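You operate a simulated robot arm through the tools that you are given. There is no shell and no other tool.

The job below is to be done with a simulated robot arm. You get a single attempt, and the scene is never put back.

## Task
Set the depth knob to 6 mm, cap the tube in the press and lay it in the chute.
Fine: feed lever to STOP first; knob before the press; lever to SLOW once the tube is in the chute.

It is judged by the outcome, as a careful person would: the job done as asked, and still so three seconds after it is handed in. It fails if anything else is knocked over, pushed out of place, dropped, spilled or broken. A push-on lid holds only when it is set on centred and level and pressed home; a screw cap is set on level and turned clockwise until tight.

## Robot
A 6-joint arm with a fingered hand, fixed in place. Base frame: the origin is at the foot of the arm, x ahead of it, y to its left, z up; the work surface is at about z = 820. Units: mm, degrees, N and s.
With the tool pointing down near the work surface it reaches from about 320 to 820 mm from the base axis. Its first joint turns from -166.0 to 166.0 degrees. Payload 4 kg.
The TCP is the grasp point between the finger pads, 26 mm short of the fingertips. In the tool frame z runs along the fingers and y along their closing line. The gripper opens to 132 mm. The gripper's body begins 73 mm behind the TCP. The gripper is a hand of 5 fingers: y runs from the thumb to the fingers, the wrist lies at [0, 0, -239] in the tool frame, and closing takes about 1.5 s.
Orientation is that of the tool frame in the base frame, as a unit quaternion [x, y, z, w]. With the fingers straight down and closing along the base's y, the tool's x points along the base's -x, its y along +y and its z along -z.

## Interface
- The arm moves only by the tool nudge_tool. Its argument "deltas" is a list of rows, each a list of 6 numbers: the turn, a rotation vector about the base's x, y, z in degrees, then the shift along the base's x, y, z in mm. In form: [[wx, wy, wz, tx, ty, tz], ...]. A call has 1 to 20 rows; each row shifts and turns the commanded pose from where the row before left it. "hand" is the opening in per cent of the stroke, from 0 (shut) to 100 (fully open), set as the call begins (left out, the last holds). Each row takes 0.2 s and may step no farther than 50 mm and 8.6 degrees from the row before; otherwise, or with a gripper value out of range, the whole call is refused. A pose out of reach is approached as far as the arm can. The call stops where the force on the tool passes 50 N (or 10 N more than at its start, if that is more) or the arm is blocked; 0.2 s more then pass. The fingers move at their own pace (about 45 mm/s each) and stop on an object; they squeeze with about 23 N. The grip force told is the motor's: it shows also when the fingers shut on nothing. Time passes only in rows, and 0.2 s behind the last, so rows that do not move let the fingers close. It gives the time, the measured TCP pose, the force on the tool (base axes), the opening and the grip force at its end, in the units of the frame above (readings bear some noise), with the torque about the TCP (base axes, N m) and any sound that the robot's microphone picked up, and new pictures: "pictures" is both (left out), scene, wrist or none.
- Cameras (640 x 400 px; columns grow to the right, rows downward): "scene" is fixed at [46.2, 503.1, 1426.8]; the picture's right is [-0.49, -0.87, 0.00], its down [-0.62, 0.35, -0.70] and it looks along [0.61, -0.34, -0.71] (base axes); focal length 259 px, centre (320, 200). "wrist" rides on the gripper at [85, 2, -97] in the tool frame; the picture's right is [-0.02, 1.00, 0.00], its down [-0.75, -0.01, -0.66] and it looks along [-0.66, -0.01, 0.75] (tool axes); focal length 270 px, centre (320, 200). There is no depth. A picture from a camera that has moved, and an enlarged one, comes with that camera's place and axes in the base frame and with its lens. The place of the scene camera against the robot may be out by one fixed shift of up to 18 mm in any direction.
- curl_fingers(finger1, finger2, finger3, finger4, thumb_bend): sets how far each is bent, from 0 (flat) to 100 (curled in); at 30 the hand is open as for a grip, at 70 the pads meet at the TCP. One left out holds its place. A second passes; each finger stops where it meets its share of the squeeze, and holds until it gets a number again. A gripper value or a shape takes the hand back. It gives what a move gives, with no picture; readings hold the bend of each and the force on the fingers (four entries, about 0 where the hand has none), thumb and palm.
- set_grasp(shape): the hand has 5 fingers and takes this shape, open, in about a second: jaw (thumb against the fingers, like two jaws); tri (thumb and two fingers); tip (a fingertip pinch); poke (one finger out to press); point (the index stretched); flat (the hand flat); cup (the hand cupped); fist (a fist). The gripper value then closes the fingers along that shape, each until it touches; the sizes above hold for jaw. It gives what a move gives, with no picture.
- inspect(camera, box): a new picture of the part [left, top, right, bottom] of that camera's present view, enlarged. The clock stands still meanwhile.
- hand_in(): hands the job in; it is judged then, once.

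Nothing tells you positions but the pictures and the camera data. Unless the task says otherwise, let go and move clear before handing in.

The tools are called by a JSON object that holds its "fn" and its "kwargs". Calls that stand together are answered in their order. nudge_tool: Moves the arm, as the interface text tells. Its arguments: {"type":"object","properties":{"deltas":{"type":"array","items":{"type":"array","items":{"type":"number"}}},"hand":{"type":"number"},"pictures":{"type":"string","enum":["both","scene","wrist","none"]}},"required":["deltas"]} The other tools are called the same way: set_grasp (shape) gives the hand a shape; curl_fingers (finger1, finger2, finger3, finger4, thumb_bend) moves the fingers one by one; inspect (camera, box) takes an enlarged picture of a part of a camera's view; hand_in () hands the job in.

At the start:

```text
clock: 0.0
ee_pos: [529.1, -118.2, 1127.9]
tcp_rot: [-0.001, 1.0, 0.0, 0.0]
force: [0.3, 0.2, -1.1]
torque: [-0.03, 0.02, 0.0]
width: 131.7
grip_force: 0.0
shape: jaw
bend: [30.0, 30.0, 30.0, 30.0, 30.0]
finger forces: [0.0, 0.0, 0.0, 0.0, 0.1, 0.1]
```

scene: 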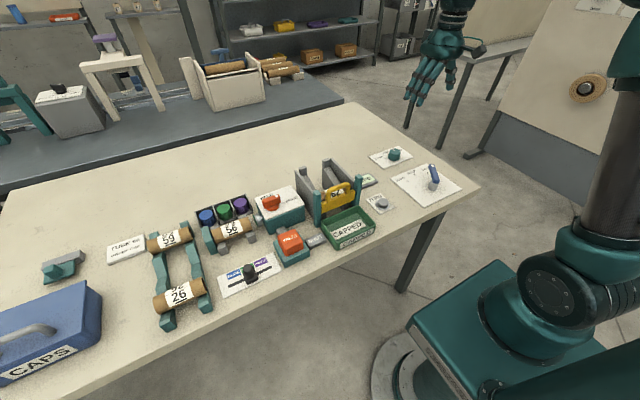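
wrist: 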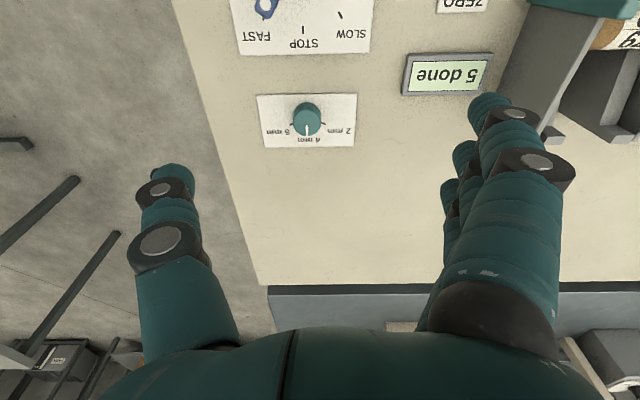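

I see a bench with a feed lever panel, a depth knob, a press unit, tubes on racks and a chute, and I need a closer look before moving. I'll enlarge parts of both views first.

{"fn": "inspect", "kwargs": {"camera": "scene", "box": [240, 140, 480, 290]}}

{"fn": "inspect", "kwargs": {"camera": "scene", "box": [100, 180, 340, 330]}}

{"fn": "inspect", "kwargs": {"camera": "scene", "box": [360, 130, 480, 220]}}

{"fn": "inspect", "kwargs": {"camera": "wrist", "box": [220, 0, 540, 200]}}

{"fn": "inspect", "kwargs": {"camera": "scene", "box": [190, 180, 310, 255]}}

```text
2.67 times, centred on (360, 215) of scene
camera zoom: at [46.2, 503.1, 1426.8], right [-0.49, -0.87, 0.0], down [-0.62, 0.35, -0.7], along [0.61, -0.34, -0.71], focal length 691 px, centre (213, 160)
```

zoom: 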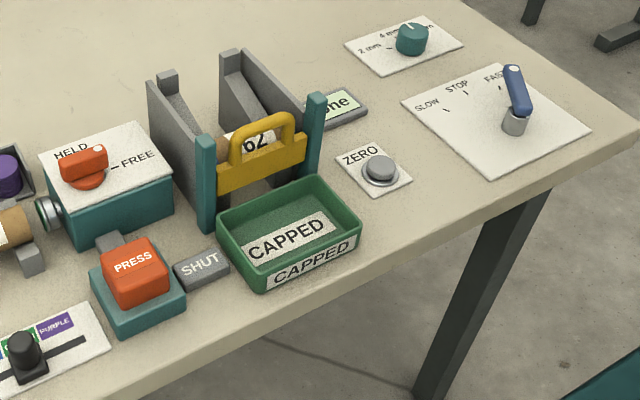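

```text
2.67 times, centred on (220, 255) of scene
camera zoom: at [46.2, 503.1, 1426.8], right [-0.49, -0.87, 0.0], down [-0.62, 0.35, -0.7], along [0.61, -0.34, -0.71], focal length 691 px, centre (587, 53)
```

zoom: 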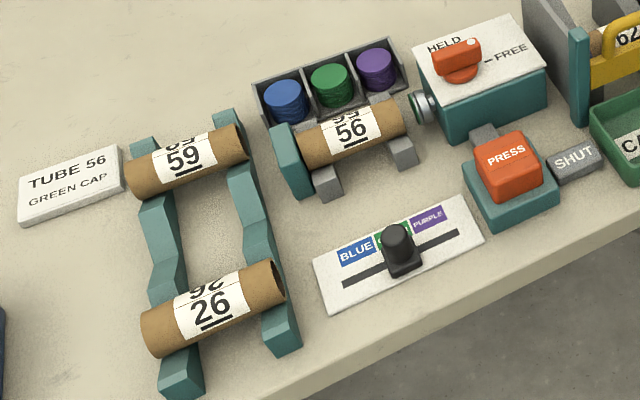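

```text
4.44 times, centred on (420, 175) of scene
camera zoom: at [46.2, 503.1, 1426.8], right [-0.49, -0.87, 0.0], down [-0.62, 0.35, -0.7], along [0.61, -0.34, -0.71], focal length 1151 px, centre (-124, 311)
```

zoom: 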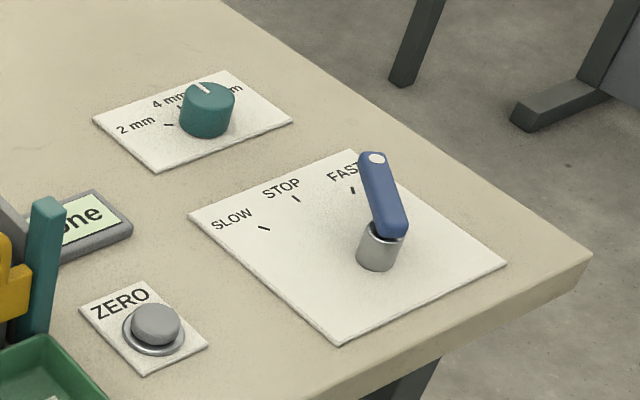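

```text
2.00 times, centred on (380, 100) of wrist
camera zoom: at [444.5, -116.0, 1225.6], right [0.02, 1.0, 0.0], down [0.75, -0.01, 0.66], along [0.66, -0.01, -0.75], focal length 541 px, centre (200, 400)
```

zoom: 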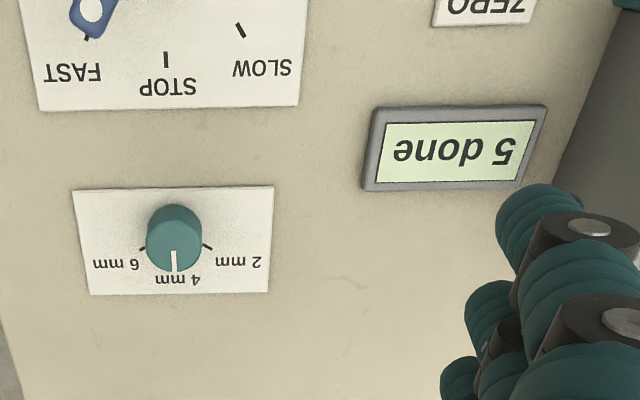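

```text
5.33 times, centred on (250, 218) of scene
camera zoom: at [46.2, 503.1, 1426.8], right [-0.49, -0.87, 0.0], down [-0.62, 0.35, -0.7], along [0.61, -0.34, -0.71], focal length 1382 px, centre (693, 107)
```

zoom: 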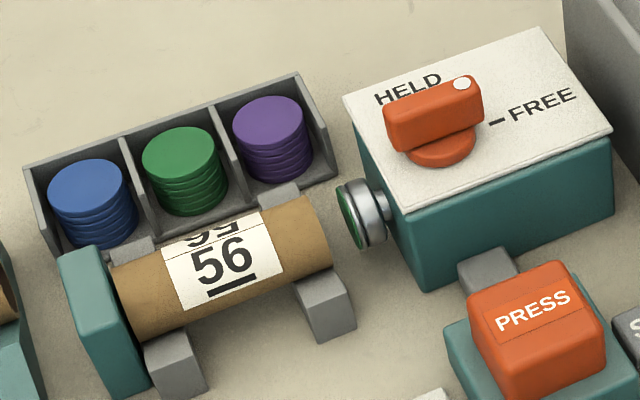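

The feed lever is near (422, -140) at FAST with its tip at about (488, -182). The knob is near (624, -140) at 4 mm. The press is near y≈380–500 and the chute near y≈130–260. I'll move back over the lever for a closer wrist view.

{"fn": "nudge_tool", "kwargs": {"deltas": [[0, 0, 0, -35, -7, -30], [0, 0, 0, -35, -7, -30], [0, 0, 0, -35, -7, -30], [0, 0, 0, 0, 0, -30]], "pictures": "wrist"}}

{"fn": "set_grasp", "kwargs": {"shape": "poke"}}

{"fn": "inspect", "kwargs": {"camera": "wrist", "box": [0, 0, 640, 400]}}

{"fn": "inspect", "kwargs": {"camera": "scene", "box": [340, 0, 580, 220]}}

```text
clock: 1.0
ee_pos: [422.3, -138.5, 1010.7]
tcp_rot: [-0.001, 1.0, 0.0, 0.0]
force: [-1.0, 0.1, 0.5]
torque: [0.01, 0.01, -0.01]
width: 132.1
grip_force: 0.1
shape: jaw
bend: [30.0, 30.0, 30.0, 30.0, 30.0]
finger forces: [0.0, 0.1, 0.0, 0.0, 0.1, 0.1]
camera wrist: at [337.7, -136.5, 1106.7], right [0.02, 1.0, 0.0], down [0.75, -0.01, 0.66], along [0.66, -0.01, -0.75], focal length 270 px, centre (320, 200)
```

wrist: 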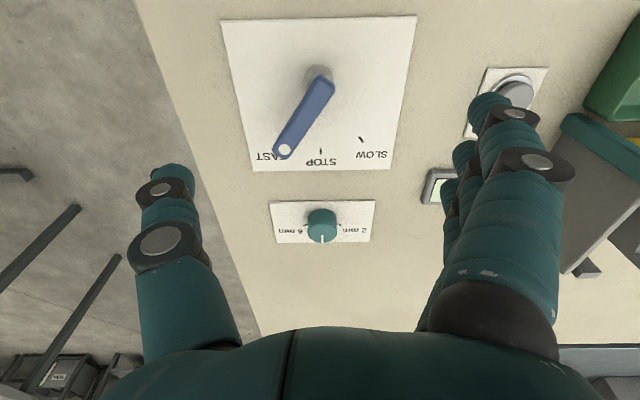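

```text
clock: 1.9
ee_pos: [423.0, -139.6, 1011.5]
tcp_rot: [0.0, 1.0, 0.001, -0.001]
force: [-0.3, -0.1, -0.5]
torque: [0.03, -0.02, 0.03]
width: 0.0
grip_force: 0.0
shape: poke
bend: [100.0, 100.0, 100.0, 100.0, 47.0]
finger forces: [0.0, 0.1, 0.0, 0.0, 0.0, 0.0]
```

```text
1.00 times, centred on (320, 200) of wrist (not enlarged: the box is as wide or as high as the picture)
camera zoom: at [338.0, -136.5, 1107.1], right [0.02, 1.0, 0.0], down [0.75, -0.01, 0.66], along [0.66, -0.01, -0.75], focal length 270 px, centre (320, 200)
```

zoom: 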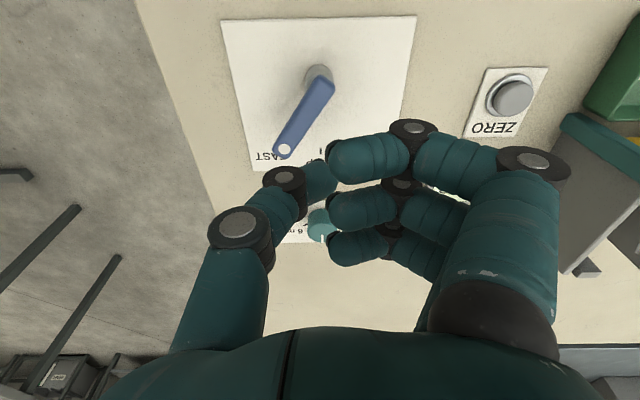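

```text
1.82 times, centred on (460, 110) of scene
camera zoom: at [46.2, 503.1, 1426.8], right [-0.49, -0.87, 0.0], down [-0.62, 0.35, -0.7], along [0.61, -0.34, -0.71], focal length 471 px, centre (66, 364)
```

zoom: 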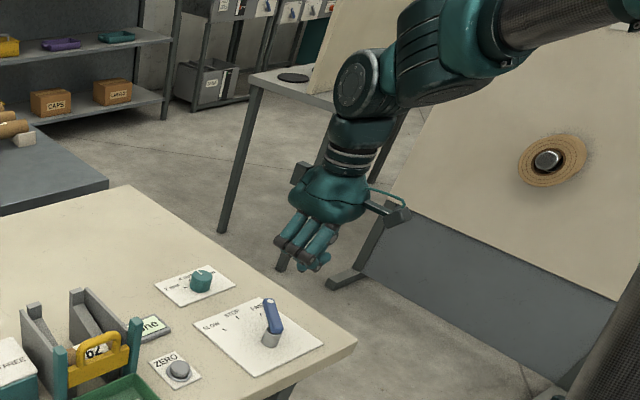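

The poke shape folds all the fingers across the thumb, so I'll check the point shape before touching anything.

{"fn": "set_grasp", "kwargs": {"shape": "point"}}

{"fn": "inspect", "kwargs": {"camera": "wrist", "box": [0, 0, 640, 400]}}

{"fn": "inspect", "kwargs": {"camera": "scene", "box": [400, 60, 540, 150]}}

```text
clock: 2.8
ee_pos: [422.7, -138.8, 1010.8]
tcp_rot: [0.0, 1.0, 0.0, -0.001]
force: [0.7, 0.1, -0.4]
torque: [0.0, -0.02, -0.03]
width: 126.0
grip_force: 0.0
shape: point
bend: [28.0, 100.0, 100.0, 100.0, 55.0]
finger forces: [0.0, 0.0, 0.1, 0.1, 0.0, 0.1]
```

```text
1.00 times, centred on (320, 200) of wrist (not enlarged: the box is as wide or as high as the picture)
camera zoom: at [338.0, -136.5, 1107.2], right [0.02, 1.0, 0.0], down [0.75, -0.01, 0.66], along [0.66, -0.01, -0.75], focal length 270 px, centre (320, 200)
```

zoom: 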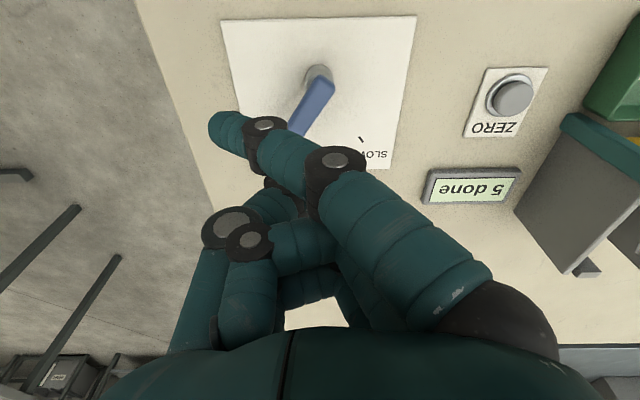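

```text
4.44 times, centred on (470, 105) of scene
camera zoom: at [46.2, 503.1, 1426.8], right [-0.49, -0.87, 0.0], down [-0.62, 0.35, -0.7], along [0.61, -0.34, -0.71], focal length 1151 px, centre (-347, 622)
```

zoom: 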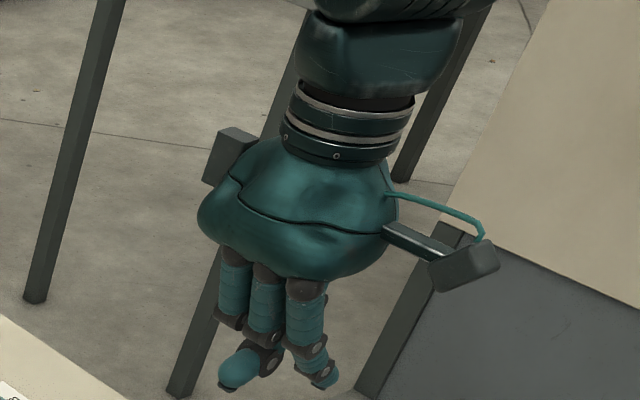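

The hand may still have been moving when that was taken. I'll let a moment pass and look again.

{"fn": "nudge_tool", "kwargs": {"deltas": [[0, 0, 0, 0, 0, 0], [0, 0, 0, 0, 0, 0], [0, 0, 0, 0, 0, 0]], "pictures": "wrist"}}

{"fn": "inspect", "kwargs": {"camera": "scene", "box": [400, 60, 540, 150]}}

```text
clock: 3.6
ee_pos: [422.4, -139.6, 1010.7]
tcp_rot: [0.0, 1.0, 0.0, 0.0]
force: [-0.1, 0.3, 0.3]
torque: [-0.02, 0.02, 0.0]
width: 126.2
grip_force: 0.1
shape: point
bend: [28.0, 100.0, 100.0, 100.0, 55.0]
finger forces: [0.0, 0.0, 0.0, 0.0, 0.1, 0.0]
camera wrist: at [337.9, -136.5, 1106.9], right [0.02, 1.0, 0.0], down [0.75, -0.01, 0.66], along [0.66, -0.01, -0.75], focal length 270 px, centre (320, 200)
```

wrist: 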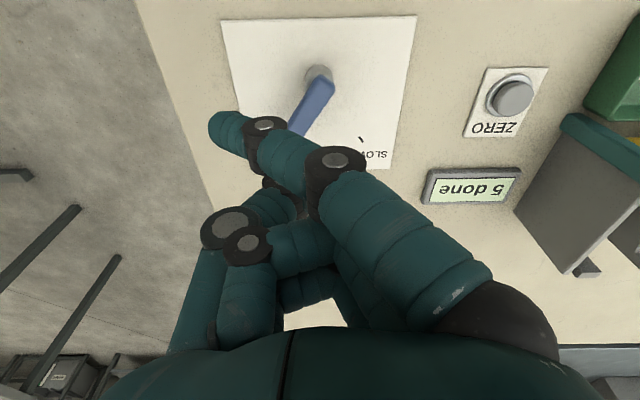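

```text
4.44 times, centred on (470, 105) of scene
camera zoom: at [46.2, 503.1, 1426.8], right [-0.49, -0.87, 0.0], down [-0.62, 0.35, -0.7], along [0.61, -0.34, -0.71], focal length 1151 px, centre (-347, 622)
```

zoom: 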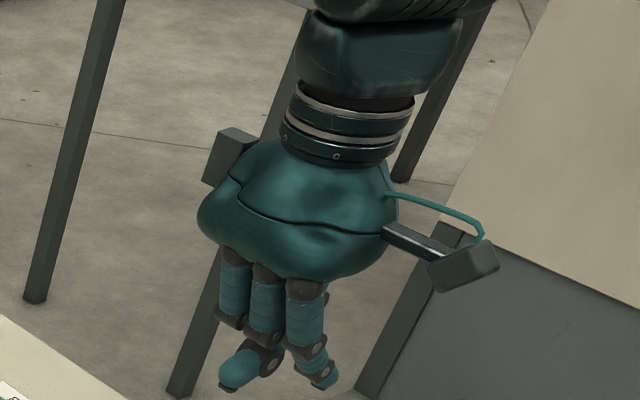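

The pointing finger angles across the hand, which is awkward for pushing. I'll look at the "tip" and "tri" shapes to compare them.

{"fn": "set_grasp", "kwargs": {"shape": "tip"}}

{"fn": "nudge_tool", "kwargs": {"deltas": [[0, 0, 0, 0, 0, 0], [0, 0, 0, 0, 0, 0]], "pictures": "both"}}

{"fn": "nudge_tool", "kwargs": {"deltas": [[0, 0, 0, 0, 0, 0], [0, 0, 0, 0, 0, 0], [0, 0, 0, 0, 0, 0], [0, 0, 0, 0, 0, 0], [0, 0, 0, 0, 0, 0], [0, 0, 0, 0, 0, 0], [0, 0, 0, 0, 0, 0], [0, 0, 0, 0, 0, 0]], "hand": 0, "pictures": "both"}}

```text
clock: 4.5
ee_pos: [423.0, -139.7, 1010.9]
tcp_rot: [0.0, 1.0, 0.001, 0.0]
force: [-0.5, 0.8, -0.5]
torque: [0.02, -0.01, 0.01]
width: 132.0
grip_force: 0.1
shape: tip
bend: [0.0, 30.0, 30.0, 0.0, 30.0]
finger forces: [0.0, 0.0, 0.1, 0.0, 0.1, 0.0]
```

```text
clock: 5.1
ee_pos: [422.4, -139.1, 1010.3]
tcp_rot: [0.0, 1.0, 0.0, 0.0]
force: [0.0, -0.7, 0.4]
torque: [0.01, -0.01, -0.01]
width: 131.8
grip_force: 0.0
shape: tip
bend: [0.0, 30.0, 30.0, 0.0, 30.0]
finger forces: [0.1, 0.0, 0.0, 0.0, 0.0, 0.0]
camera wrist: at [337.9, -136.5, 1107.0], right [0.02, 1.0, 0.0], down [0.75, -0.01, 0.66], along [0.66, -0.01, -0.75], focal length 270 px, centre (320, 200)
```

scene: 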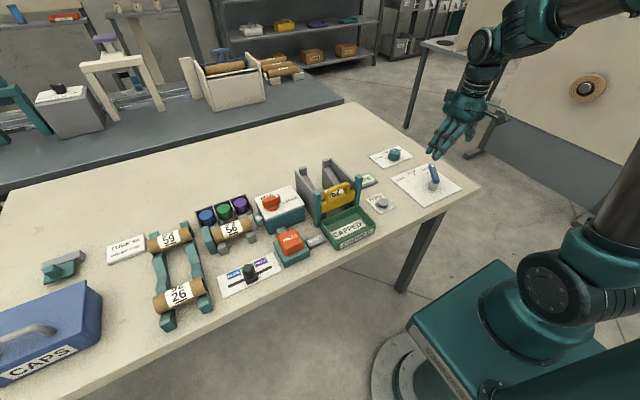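
wrist: 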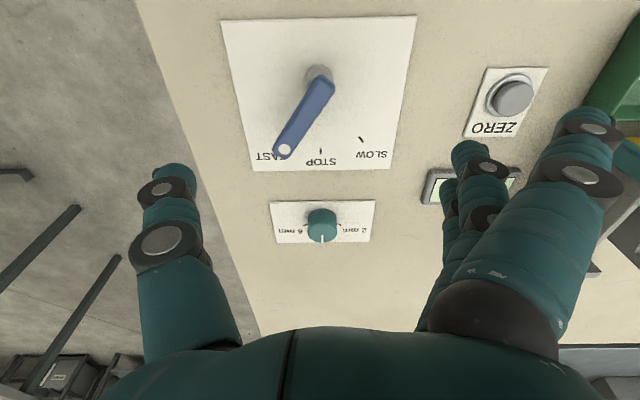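

```text
clock: 6.9
ee_pos: [421.9, -139.1, 1009.2]
tcp_rot: [0.001, 1.0, -0.001, 0.0]
force: [-0.1, -0.1, -0.3]
torque: [0.0, -0.01, 0.02]
width: 0.2
grip_force: 12.3
shape: tip
bend: [3.0, 63.0, 63.0, 3.0, 66.0]
finger forces: [0.1, 0.0, 0.1, 0.0, 0.1, 0.0]
camera wrist: at [337.9, -136.5, 1107.0], right [0.02, 1.0, 0.0], down [0.75, -0.01, 0.66], along [0.66, -0.01, -0.75], focal length 270 px, centre (320, 200)
```

scene: 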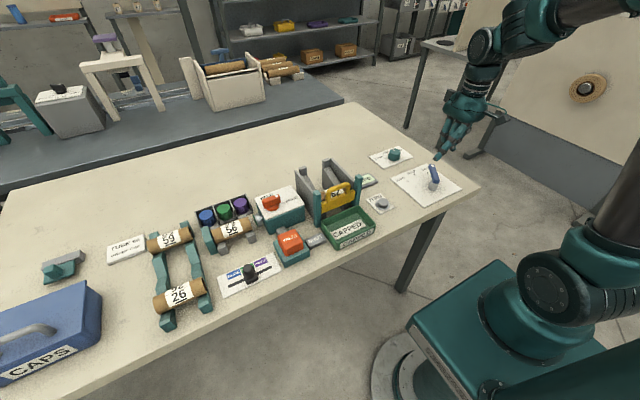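
wrist: 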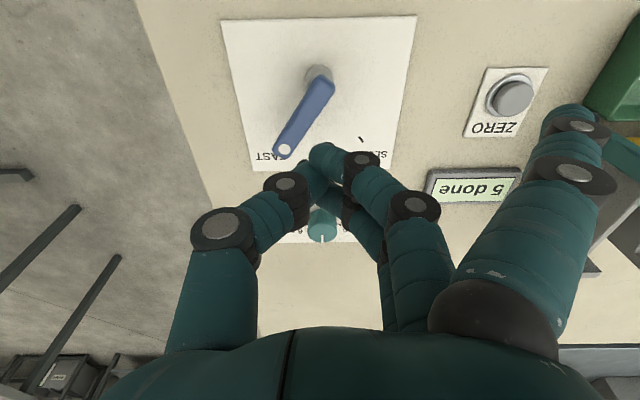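

The lever's pivot is at about (422, -138), with its raised tip at (478, -175, 870). STOP points straight along +x and SLOW is at about +33°. I'll close the hand in the jaw shape and come down on the -y side of the lever, so I can push it towards +y.

{"fn": "set_grasp", "kwargs": {"shape": "jaw"}}

{"fn": "nudge_tool", "kwargs": {"deltas": [[0, 0, 0, 0, -40, 0], [0, 0, 0, 25, -35, -20], [0, 0, 0, 25, 0, -35], [0, 0, 0, 0, 0, -25], [0, 0, 0, 0, 0, 0], [0, 0, 0, 0, 0, 0], [0, 0, 0, 0, 0, 0], [0, 0, 0, 0, 0, 0]], "hand": 0, "pictures": "both"}}

{"fn": "inspect", "kwargs": {"camera": "scene", "box": [360, 100, 520, 220]}}

```text
clock: 7.8
ee_pos: [424.2, -139.9, 1010.5]
tcp_rot: [0.0, 1.0, 0.0, 0.0]
force: [-0.6, 0.6, -0.3]
torque: [0.02, -0.01, 0.01]
width: 131.9
grip_force: 0.1
shape: jaw
bend: [30.0, 30.0, 30.0, 30.0, 30.0]
finger forces: [0.0, 0.0, 0.0, 0.0, 0.0, 0.0]
```

```text
clock: 9.6
ee_pos: [473.0, -214.3, 927.9]
tcp_rot: [0.001, 1.0, 0.0, 0.0]
force: [0.0, -0.5, 0.5]
torque: [0.02, 0.02, 0.01]
width: 0.1
grip_force: 11.9
shape: jaw
bend: [65.0, 61.0, 61.0, 65.0, 66.0]
finger forces: [0.0, 0.0, 0.0, 0.0, 0.0, 0.1]
camera wrist: at [387.9, -211.5, 1025.4], right [0.02, 1.0, 0.0], down [0.75, -0.01, 0.66], along [0.66, -0.01, -0.75], focal length 270 px, centre (320, 200)
```

scene: 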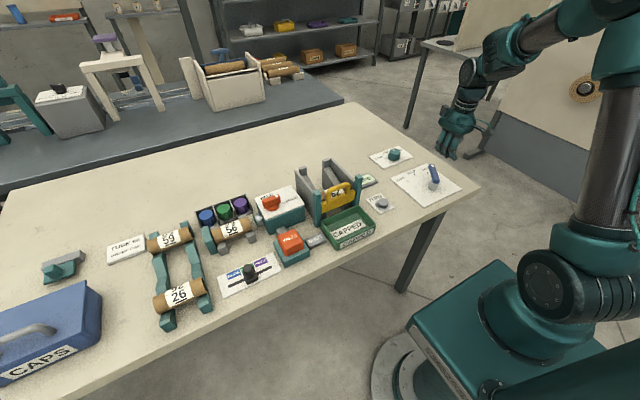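
wrist: 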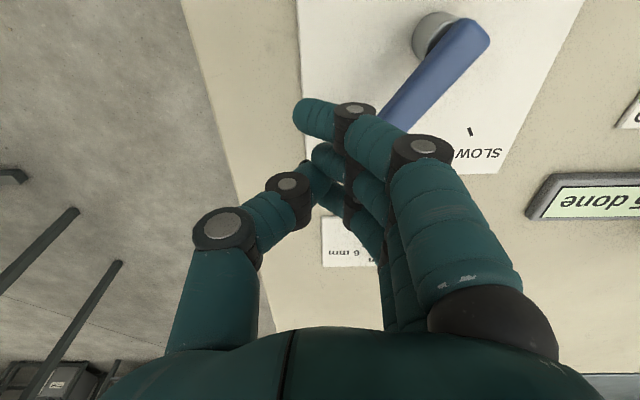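

```text
3.33 times, centred on (440, 160) of scene
camera zoom: at [46.2, 503.1, 1426.8], right [-0.49, -0.87, 0.0], down [-0.62, 0.35, -0.7], along [0.61, -0.34, -0.71], focal length 864 px, centre (-80, 333)
```

zoom: 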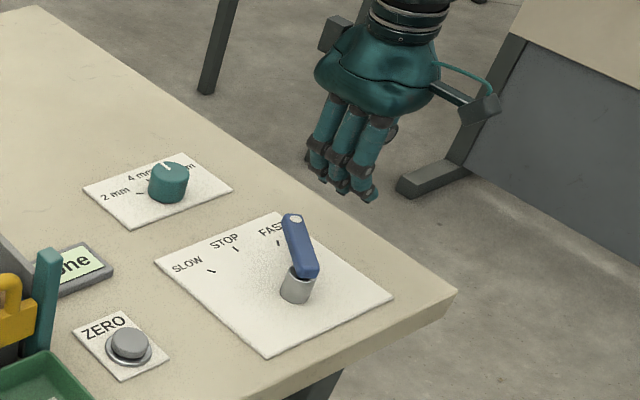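

The closed hand is at (473, -214, 928), clear of the lever on its -y side. I'll lower it until the fingertips are near z≈840 and then creep towards +y.

{"fn": "nudge_tool", "kwargs": {"deltas": [[0, 0, 0, 0, -3, -22], [0, 0, 0, 0, 0, -20], [0, 0, 0, 0, 0, -20], [0, 0, 0, 0, 5, 0], [0, 0, 0, 0, 5, 0]], "pictures": "both"}}

{"fn": "inspect", "kwargs": {"camera": "scene", "box": [360, 100, 520, 220]}}

```text
clock: 10.8
ee_pos: [477.3, -211.2, 869.1]
tcp_rot: [0.001, 1.0, -0.003, 0.004]
force: [34.9, -34.5, 3.8]
torque: [0.23, 0.12, -0.84]
width: 0.2
grip_force: 23.2
shape: jaw
bend: [66.0, 60.0, 56.0, 66.0, 66.0]
finger forces: [0.1, 6.2, 45.6, 0.0, 0.0, 0.1]
camera wrist: at [392.2, -207.3, 963.7], right [0.02, 1.0, -0.01], down [0.75, -0.01, 0.67], along [0.66, -0.02, -0.75], focal length 270 px, centre (320, 200)
```

scene: 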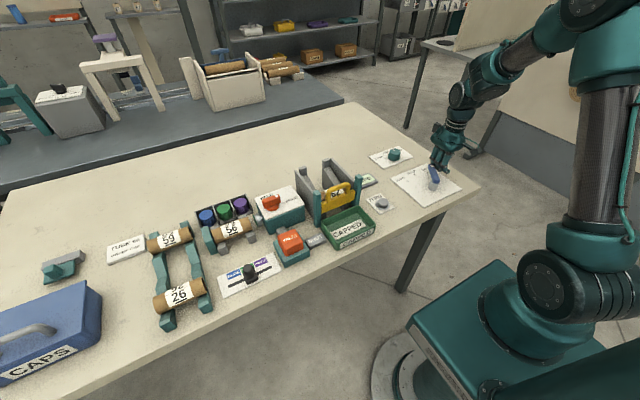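
wrist: 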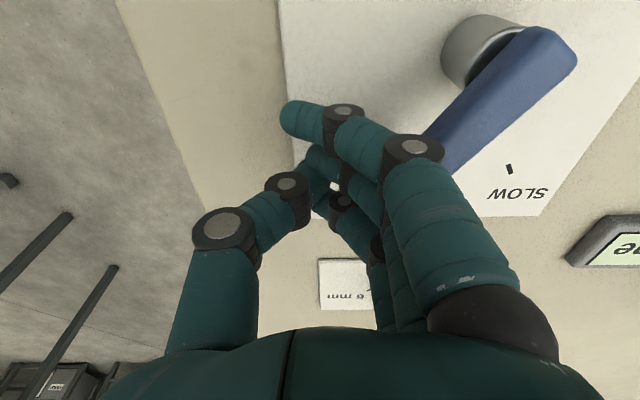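

```text
3.33 times, centred on (440, 160) of scene
camera zoom: at [46.2, 503.1, 1426.8], right [-0.49, -0.87, 0.0], down [-0.62, 0.35, -0.7], along [0.61, -0.34, -0.71], focal length 864 px, centre (-80, 333)
```

zoom: 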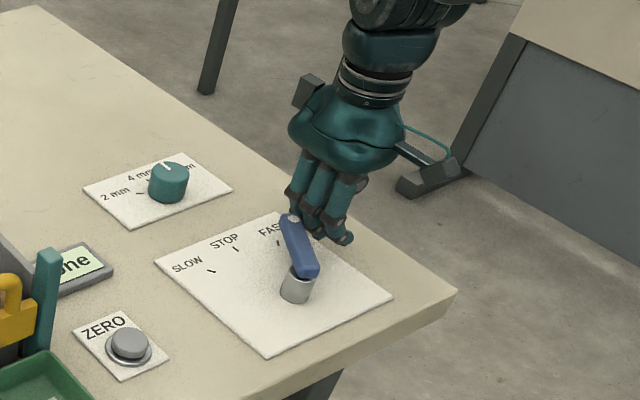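

The lever tip jammed end-on between two fingers and has not turned. I'll back off, yaw the hand by -33° so the finger row lies along the lever's side, and push flat from there.

{"fn": "nudge_tool", "kwargs": {"deltas": [[0, 0, 0, 0, -10, 0], [0, 0, 0, 0, -10, 0], [0, 0, -8.3, -9, 0, 0], [0, 0, -8.3, -9, 0, 0], [0, 0, -8.3, -9, 0, 0], [0, 0, -8.3, -9, 0, 0]], "pictures": "wrist"}}

{"fn": "inspect", "kwargs": {"camera": "scene", "box": [360, 100, 520, 220]}}

```text
clock: 12.2
ee_pos: [437.7, -226.7, 866.6]
tcp_rot: [0.287, 0.958, 0.001, 0.0]
force: [-0.3, 0.4, -0.1]
torque: [-0.02, 0.0, -0.02]
width: 0.2
grip_force: 23.0
shape: jaw
bend: [66.0, 60.0, 59.0, 66.0, 66.0]
finger forces: [0.1, 0.0, 0.0, 0.1, 0.0, 0.0]
camera wrist: at [368.3, -178.7, 964.0], right [0.57, 0.82, 0.0], down [0.62, -0.43, 0.66], along [0.54, -0.37, -0.75], focal length 270 px, centre (320, 200)
```

wrist: 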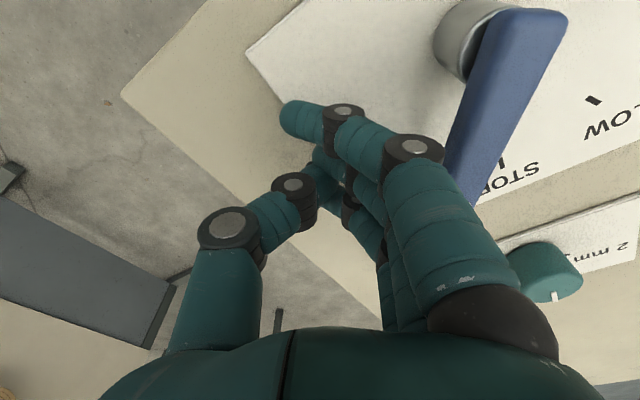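

```text
3.33 times, centred on (440, 160) of scene
camera zoom: at [46.2, 503.1, 1426.8], right [-0.49, -0.87, 0.0], down [-0.62, 0.35, -0.7], along [0.61, -0.34, -0.71], focal length 864 px, centre (-80, 333)
```

zoom: 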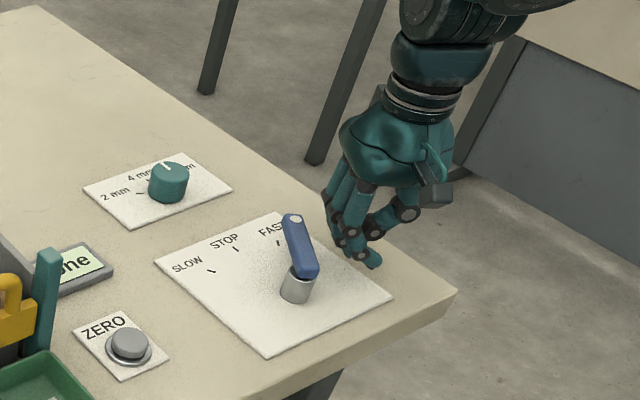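

The finger row is now parallel to the lever. I'll approach perpendicular to it in small steps until it touches.

{"fn": "nudge_tool", "kwargs": {"deltas": [[0, 0, 0, 2.8, 4.2, 0], [0, 0, 0, 2.8, 4.2, 0], [0, 0, 0, 2.2, 3.3, 0], [0, 0, 0, 2.2, 3.3, 0], [0, 0, 0, 1.7, 2.5, 0], [0, 0, 0, 1.7, 2.5, 0]], "pictures": "wrist"}}

```text
clock: 13.6
ee_pos: [453.1, -209.2, 866.7]
tcp_rot: [0.285, 0.958, 0.001, 0.0]
force: [-0.9, -3.7, 3.2]
torque: [0.1, -0.03, 0.02]
width: 0.1
grip_force: 23.4
shape: jaw
bend: [66.0, 60.0, 59.0, 66.0, 66.0]
finger forces: [0.0, 3.9, 0.1, 0.0, 0.0, 0.1]
camera wrist: at [382.1, -158.9, 963.7], right [0.56, 0.83, 0.0], down [0.62, -0.42, 0.66], along [0.54, -0.37, -0.75], focal length 270 px, centre (320, 200)
```

wrist: 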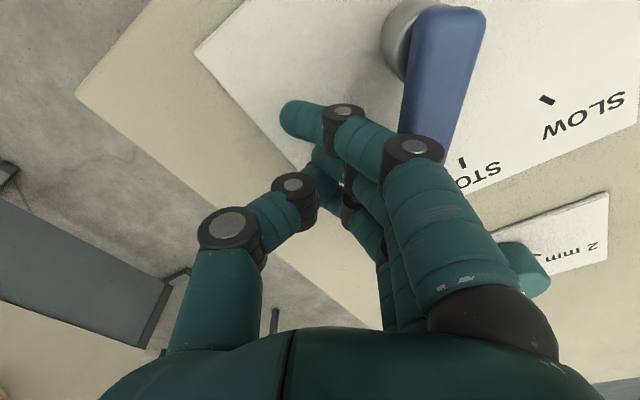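

The fingers are touching the lever's side. I'll now sweep the hand in an arc about the pivot towards STOP and check before finishing.

{"fn": "nudge_tool", "kwargs": {"deltas": [[0, 0, 3, 3.65, 1.65, 0], [0, 0, 3, 3.5, 1.85, 0], [0, 0, 3, 3.4, 2.05, 0], [0, 0, 3, 3.35, 2.2, 0], [0, 0, 3, 3.2, 2.4, 0], [0, 0, 3, 3.06, 2.53, 0], [0, 0, 3, 2.9, 2.7, 0], [0, 0, 3, 2.8, 2.85, 0]], "pictures": "wrist"}}

{"fn": "inspect", "kwargs": {"camera": "scene", "box": [360, 100, 520, 220]}}

```text
clock: 15.4
ee_pos: [478.6, -190.1, 867.0]
tcp_rot: [0.079, 0.997, 0.0, 0.0]
force: [1.1, -0.5, -0.5]
torque: [-0.01, 0.0, 0.02]
width: 0.0
grip_force: 23.0
shape: jaw
bend: [66.0, 60.0, 59.0, 66.0, 66.0]
finger forces: [0.1, 0.0, 0.1, 0.0, 0.0, 0.0]
camera wrist: at [394.8, -173.5, 963.8], right [0.18, 0.98, 0.0], down [0.74, -0.13, 0.66], along [0.65, -0.12, -0.75], focal length 270 px, centre (320, 200)
```

wrist: 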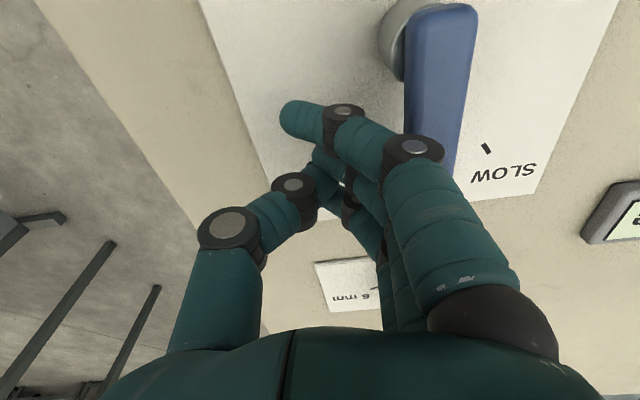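

```text
3.33 times, centred on (440, 160) of scene
camera zoom: at [46.2, 503.1, 1426.8], right [-0.49, -0.87, 0.0], down [-0.62, 0.35, -0.7], along [0.61, -0.34, -0.71], focal length 864 px, centre (-80, 333)
```

zoom: 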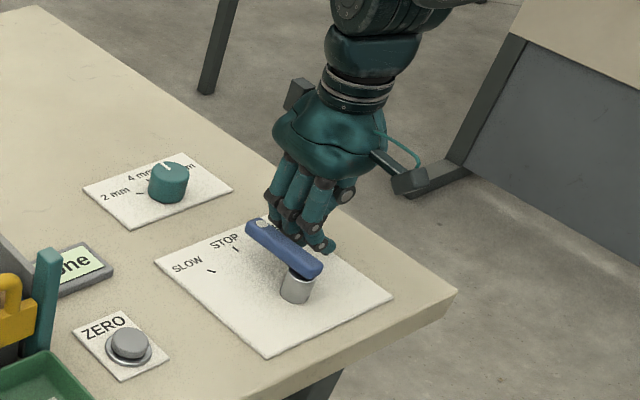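

The lever has swung to about the STOP direction and the contact force has dropped to zero. I'll back the hand off and check the pointer against the mark.

{"fn": "nudge_tool", "kwargs": {"deltas": [[0, 0, 0, -5, -15, 0], [0, 0, 0, -10, -15, 20], [0, 0, 3, -15, 0, 40], [0, 0, 3, -15, 20, 40], [0, 0, 3, -10, 40, 30]], "pictures": "wrist"}}

{"fn": "inspect", "kwargs": {"camera": "scene", "box": [380, 140, 480, 220]}}

{"fn": "inspect", "kwargs": {"camera": "wrist", "box": [200, 0, 440, 180]}}

```text
refused: row 5 steps farther than a row can; nothing moved
```

```text
5.00 times, centred on (430, 180) of scene
camera zoom: at [46.2, 503.1, 1426.8], right [-0.49, -0.87, 0.0], down [-0.62, 0.35, -0.7], along [0.61, -0.34, -0.71], focal length 1295 px, centre (-230, 300)
```

zoom: 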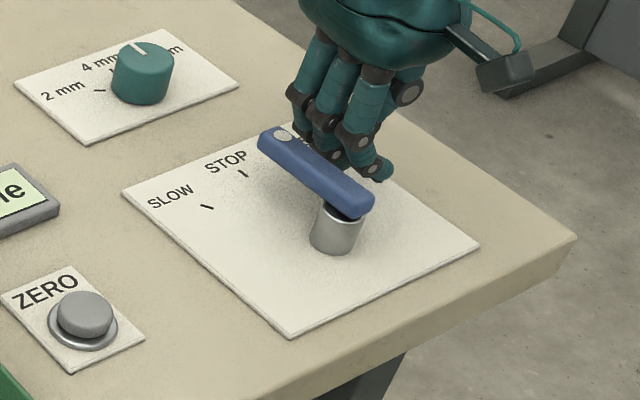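

```text
2.22 times, centred on (320, 90) of wrist
camera zoom: at [394.8, -173.5, 963.8], right [0.18, 0.98, 0.0], down [0.74, -0.13, 0.66], along [0.65, -0.12, -0.75], focal length 601 px, centre (320, 444)
```

zoom: 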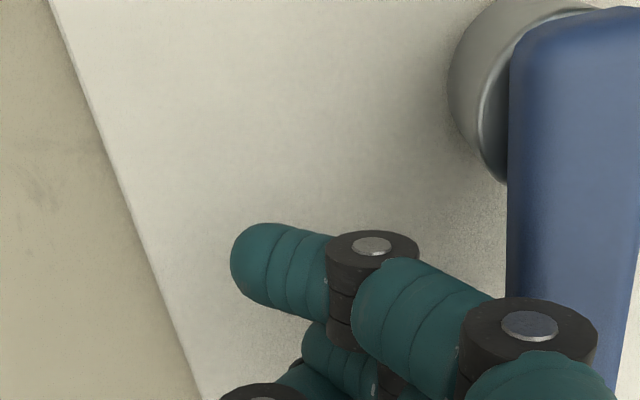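

One row was longer than the limit, so nothing moved. I'll send the same retreat in shorter rows.

{"fn": "nudge_tool", "kwargs": {"deltas": [[0, 0, 0, -5, -15, 0], [0, 0, 0, -10, -15, 20], [0, 0, 3, -15, 0, 40], [0, 0, 3, -15, 20, 40], [0, 0, 3, -10, 30, 30], [0, 0, 0, 0, 30, 15]], "pictures": "wrist"}}

{"fn": "inspect", "kwargs": {"camera": "scene", "box": [380, 140, 480, 220]}}

{"fn": "inspect", "kwargs": {"camera": "wrist", "box": [160, 0, 480, 200]}}

```text
clock: 16.8
ee_pos: [423.0, -139.8, 1011.5]
tcp_rot: [0.001, 1.0, 0.0, 0.001]
force: [-0.3, -0.2, -0.2]
torque: [-0.01, 0.04, 0.01]
width: 0.1
grip_force: 22.5
shape: jaw
bend: [66.0, 60.0, 59.0, 66.0, 66.0]
finger forces: [0.0, 0.0, 0.0, 0.0, 0.0, 0.0]
camera wrist: at [337.9, -137.0, 1108.2], right [0.02, 1.0, 0.0], down [0.75, -0.02, 0.66], along [0.66, -0.01, -0.75], focal length 270 px, centre (320, 200)
```

wrist: 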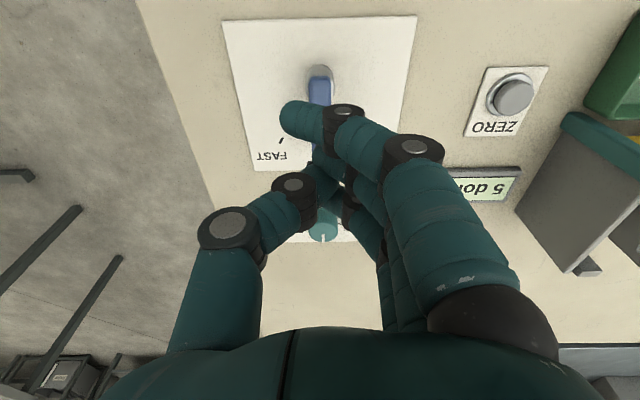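

```text
5.00 times, centred on (430, 180) of scene
camera zoom: at [46.2, 503.1, 1426.8], right [-0.49, -0.87, 0.0], down [-0.62, 0.35, -0.7], along [0.61, -0.34, -0.71], focal length 1295 px, centre (-230, 300)
```

zoom: 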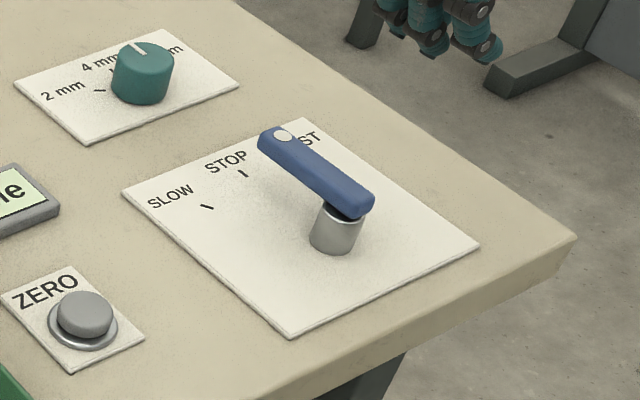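

```text
2.00 times, centred on (320, 100) of wrist
camera zoom: at [337.9, -137.0, 1108.2], right [0.02, 1.0, 0.0], down [0.75, -0.02, 0.66], along [0.66, -0.01, -0.75], focal length 541 px, centre (320, 400)
```

zoom: 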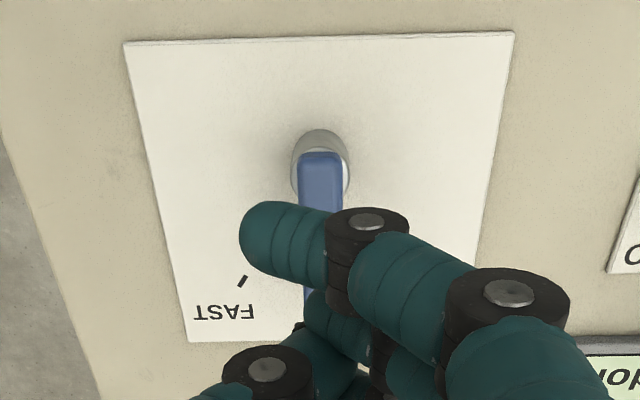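

The lever now points straight along +x at STOP. The knob centre is at about (626, -138), with its top near z≈848 and a diameter of about 40 mm. I'll move above it with the hand open for a close view of the marks.

{"fn": "nudge_tool", "kwargs": {"deltas": [[0, 0, 0, 0, 0, 0], [0, 0, 0, 40, 0, -5], [0, 0, 0, 45, 0, -5], [0, 0, 0, 45, 0, -5], [0, 0, 0, 45, 0, -15], [0, 0, 0, 29, 2, -20]], "hand": 100, "pictures": "wrist"}}

{"fn": "inspect", "kwargs": {"camera": "wrist", "box": [240, 20, 400, 180]}}

{"fn": "inspect", "kwargs": {"camera": "scene", "box": [380, 140, 480, 220]}}

```text
clock: 18.2
ee_pos: [626.2, -138.0, 961.9]
tcp_rot: [0.001, 1.0, 0.001, 0.0]
force: [0.2, 0.3, 0.8]
torque: [-0.01, -0.03, -0.03]
width: 131.8
grip_force: 0.0
shape: jaw
bend: [30.0, 30.0, 30.0, 30.0, 30.0]
finger forces: [0.1, 0.0, 0.0, 0.0, 0.1, 0.0]
camera wrist: at [541.7, -135.4, 1059.3], right [0.02, 1.0, 0.0], down [0.75, -0.02, 0.66], along [0.66, -0.02, -0.75], focal length 270 px, centre (320, 200)
```

wrist: 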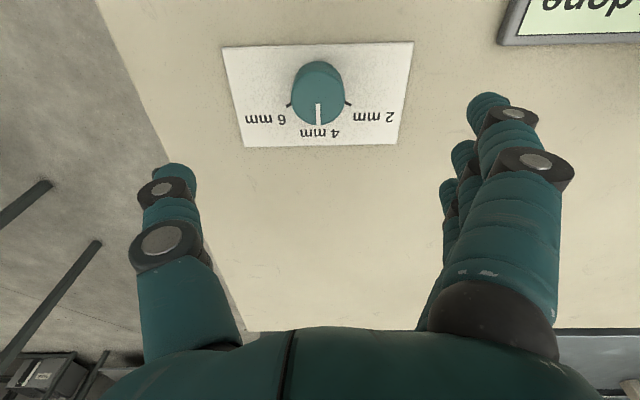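

```text
2.50 times, centred on (320, 100) of wrist
camera zoom: at [541.7, -135.4, 1059.3], right [0.02, 1.0, 0.0], down [0.75, -0.02, 0.66], along [0.66, -0.02, -0.75], focal length 676 px, centre (320, 450)
```

zoom: 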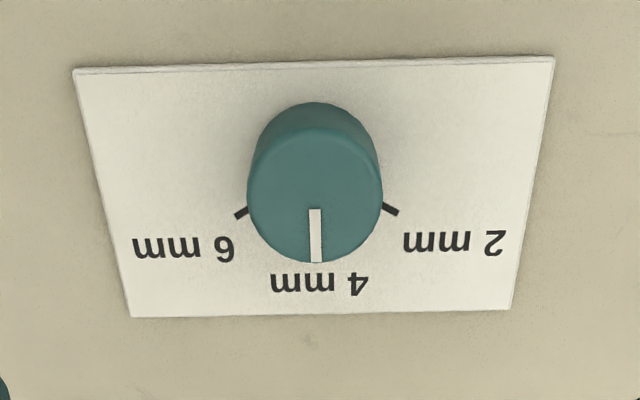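

```text
5.00 times, centred on (430, 180) of scene
camera zoom: at [46.2, 503.1, 1426.8], right [-0.49, -0.87, 0.0], down [-0.62, 0.35, -0.7], along [0.61, -0.34, -0.71], focal length 1295 px, centre (-230, 300)
```

zoom: 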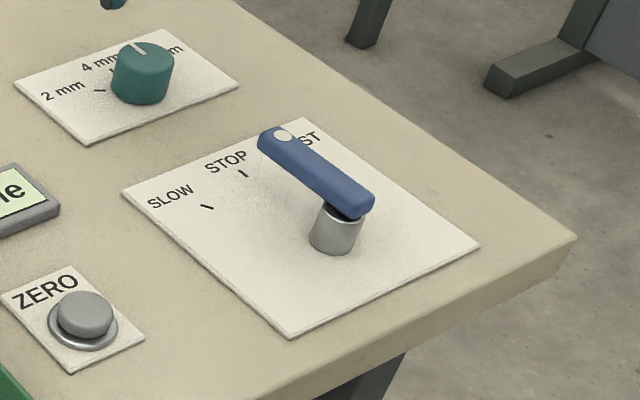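

Both the lever at STOP and the marks are clear. The knob centre is about (624.5, -139.7), and 6 mm is about 64° clockwise (seen from above) from the present 4 mm. I'll go down around the knob.

{"fn": "nudge_tool", "kwargs": {"deltas": [[0, 0, 0, -1.5, -1.7, -40], [0, 0, 0, 0, 0, -35], [0, 0, 0, 0, 0, -20], [0, 0, 0, 0, 0, -11], [0, 0, 0, 0, 0, 0]], "hand": 85, "pictures": "wrist"}}

{"fn": "inspect", "kwargs": {"camera": "scene", "box": [360, 100, 440, 180]}}

```text
clock: 19.4
ee_pos: [624.5, -139.9, 855.5]
tcp_rot: [0.002, 1.0, 0.0, 0.0]
force: [0.5, 0.3, -0.3]
torque: [0.02, 0.02, 0.01]
width: 112.2
grip_force: 0.0
shape: jaw
bend: [54.0, 54.0, 54.0, 54.0, 50.0]
finger forces: [0.0, 0.0, 0.0, 0.1, 0.0, 0.0]
camera wrist: at [540.1, -136.6, 951.8], right [0.02, 1.0, 0.0], down [0.75, -0.02, 0.66], along [0.66, -0.02, -0.75], focal length 270 px, centre (320, 200)
```

wrist: 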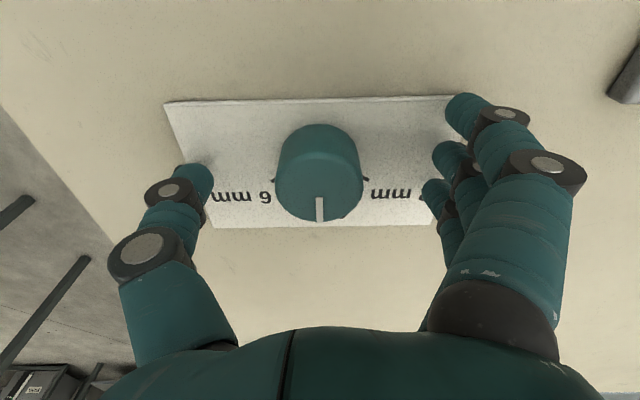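

```text
5.00 times, centred on (400, 140) of scene
camera zoom: at [46.2, 503.1, 1426.8], right [-0.49, -0.87, 0.0], down [-0.62, 0.35, -0.7], along [0.61, -0.34, -0.71], focal length 1295 px, centre (-80, 500)
```

zoom: 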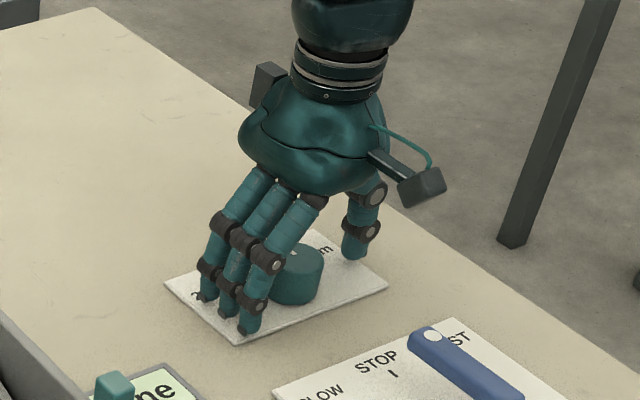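

The fingers surround the knob without touching anything. I'll close on it now.

{"fn": "nudge_tool", "kwargs": {"deltas": [[0, 0, 0, 0, 0, 0], [0, 0, 0, 0, 0, 0], [0, 0, 0, 0, 0, 0], [0, 0, 0, 0, 0, 0], [0, 0, 0, 0, 0, 0], [0, 0, 0, 0, 0, 0], [0, 0, 0, 0, 0, 0], [0, 0, 0, 0, 0, 0]], "hand": 0, "pictures": "wrist"}}

{"fn": "inspect", "kwargs": {"camera": "scene", "box": [360, 100, 440, 180]}}

```text
clock: 21.2
ee_pos: [625.0, -139.1, 854.7]
tcp_rot: [0.003, 1.0, 0.0, 0.0]
force: [3.1, -6.9, -1.4]
torque: [-0.03, -0.03, 0.05]
width: 20.1
grip_force: 23.6
shape: jaw
bend: [66.0, 73.0, 73.0, 66.0, 70.0]
finger forces: [0.0, 6.4, 5.5, 0.0, 19.0, 0.0]
camera wrist: at [540.2, -137.3, 952.0], right [0.02, 1.0, 0.0], down [0.75, -0.02, 0.66], along [0.66, -0.02, -0.75], focal length 270 px, centre (320, 200)
```

wrist: 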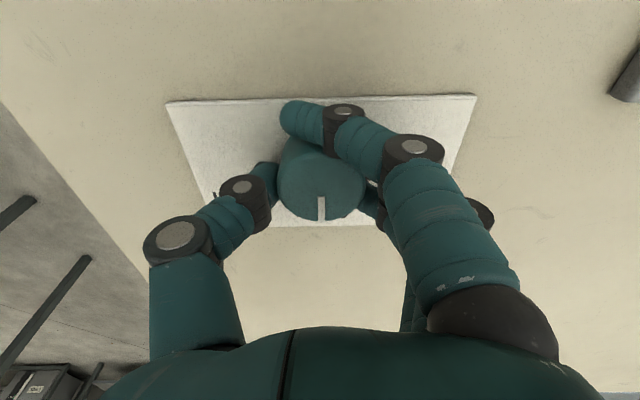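

```text
5.00 times, centred on (400, 140) of scene
camera zoom: at [46.2, 503.1, 1426.8], right [-0.49, -0.87, 0.0], down [-0.62, 0.35, -0.7], along [0.61, -0.34, -0.71], focal length 1295 px, centre (-80, 500)
```

zoom: 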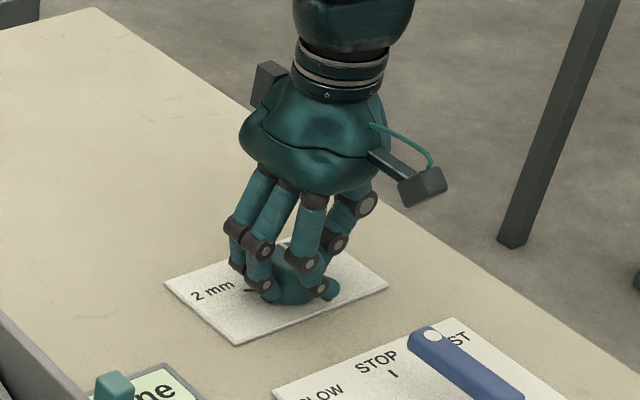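

Two fingers and the thumb hold the knob, and the pointer is still at 4 mm. I'll turn it clockwise by about 62°, then check the pointer.

{"fn": "nudge_tool", "kwargs": {"deltas": [[0, 0, -5, 0, 0, 0], [0, 0, -6, 0, 0, 0], [0, 0, -6, 0, 0, 0], [0, 0, -6, 0, 0, 0], [0, 0, -6, 0, 0, 0], [0, 0, -6, 0, 0, 0], [0, 0, -6, 0, 0, 0], [0, 0, -6, 0, 0, 0], [0, 0, -6, 0, 0, 0], [0, 0, -6, 0, 0, 0], [0, 0, -3, 0, 0, 0]], "pictures": "wrist"}}

{"fn": "inspect", "kwargs": {"camera": "wrist", "box": [220, 60, 420, 260]}}

{"fn": "inspect", "kwargs": {"camera": "scene", "box": [360, 110, 430, 180]}}

```text
clock: 23.6
ee_pos: [624.6, -141.3, 857.0]
tcp_rot: [0.518, 0.855, 0.0, 0.0]
force: [-0.8, -38.2, -1.8]
torque: [-0.65, 0.07, 0.84]
width: 21.6
grip_force: 22.5
shape: jaw
bend: [66.0, 73.0, 73.0, 66.0, 70.0]
finger forces: [0.0, 4.3, 5.9, 0.0, 35.5, 0.1]
camera wrist: at [586.7, -64.6, 952.2], right [0.9, 0.44, 0.0], down [0.33, -0.67, 0.66], along [0.29, -0.59, -0.75], focal length 270 px, centre (320, 200)
```

wrist: 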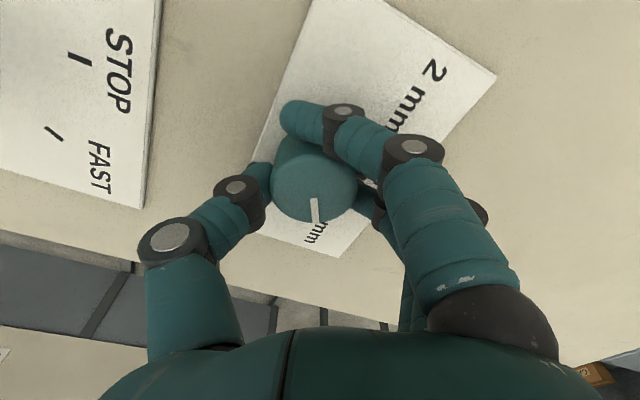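

```text
2.00 times, centred on (320, 160) of wrist
camera zoom: at [586.7, -64.6, 952.2], right [0.9, 0.44, 0.0], down [0.33, -0.67, 0.66], along [0.29, -0.59, -0.75], focal length 541 px, centre (320, 280)
```

zoom: 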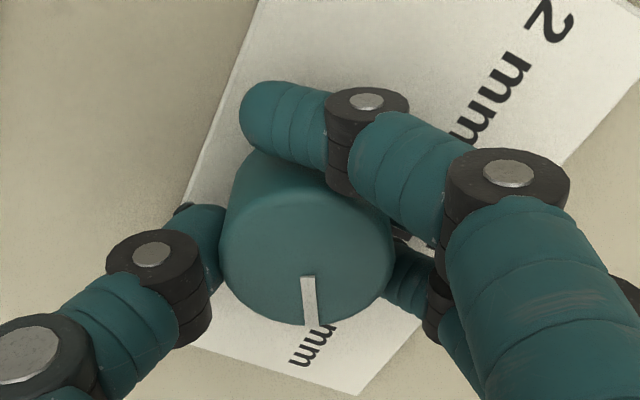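

```text
5.71 times, centred on (395, 145) of scene
camera zoom: at [46.2, 503.1, 1426.8], right [-0.49, -0.87, 0.0], down [-0.62, 0.35, -0.7], along [0.61, -0.34, -0.71], focal length 1480 px, centre (-109, 514)
```

zoom: 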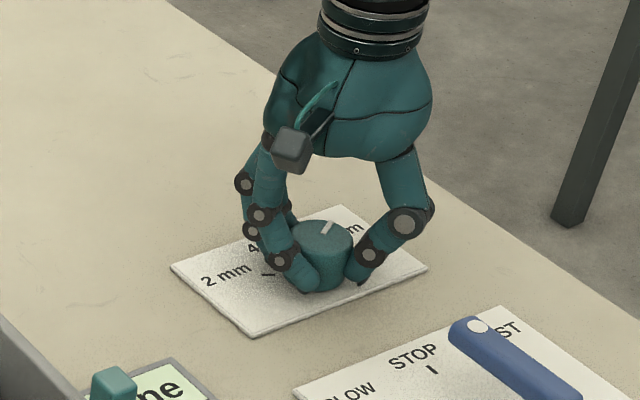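

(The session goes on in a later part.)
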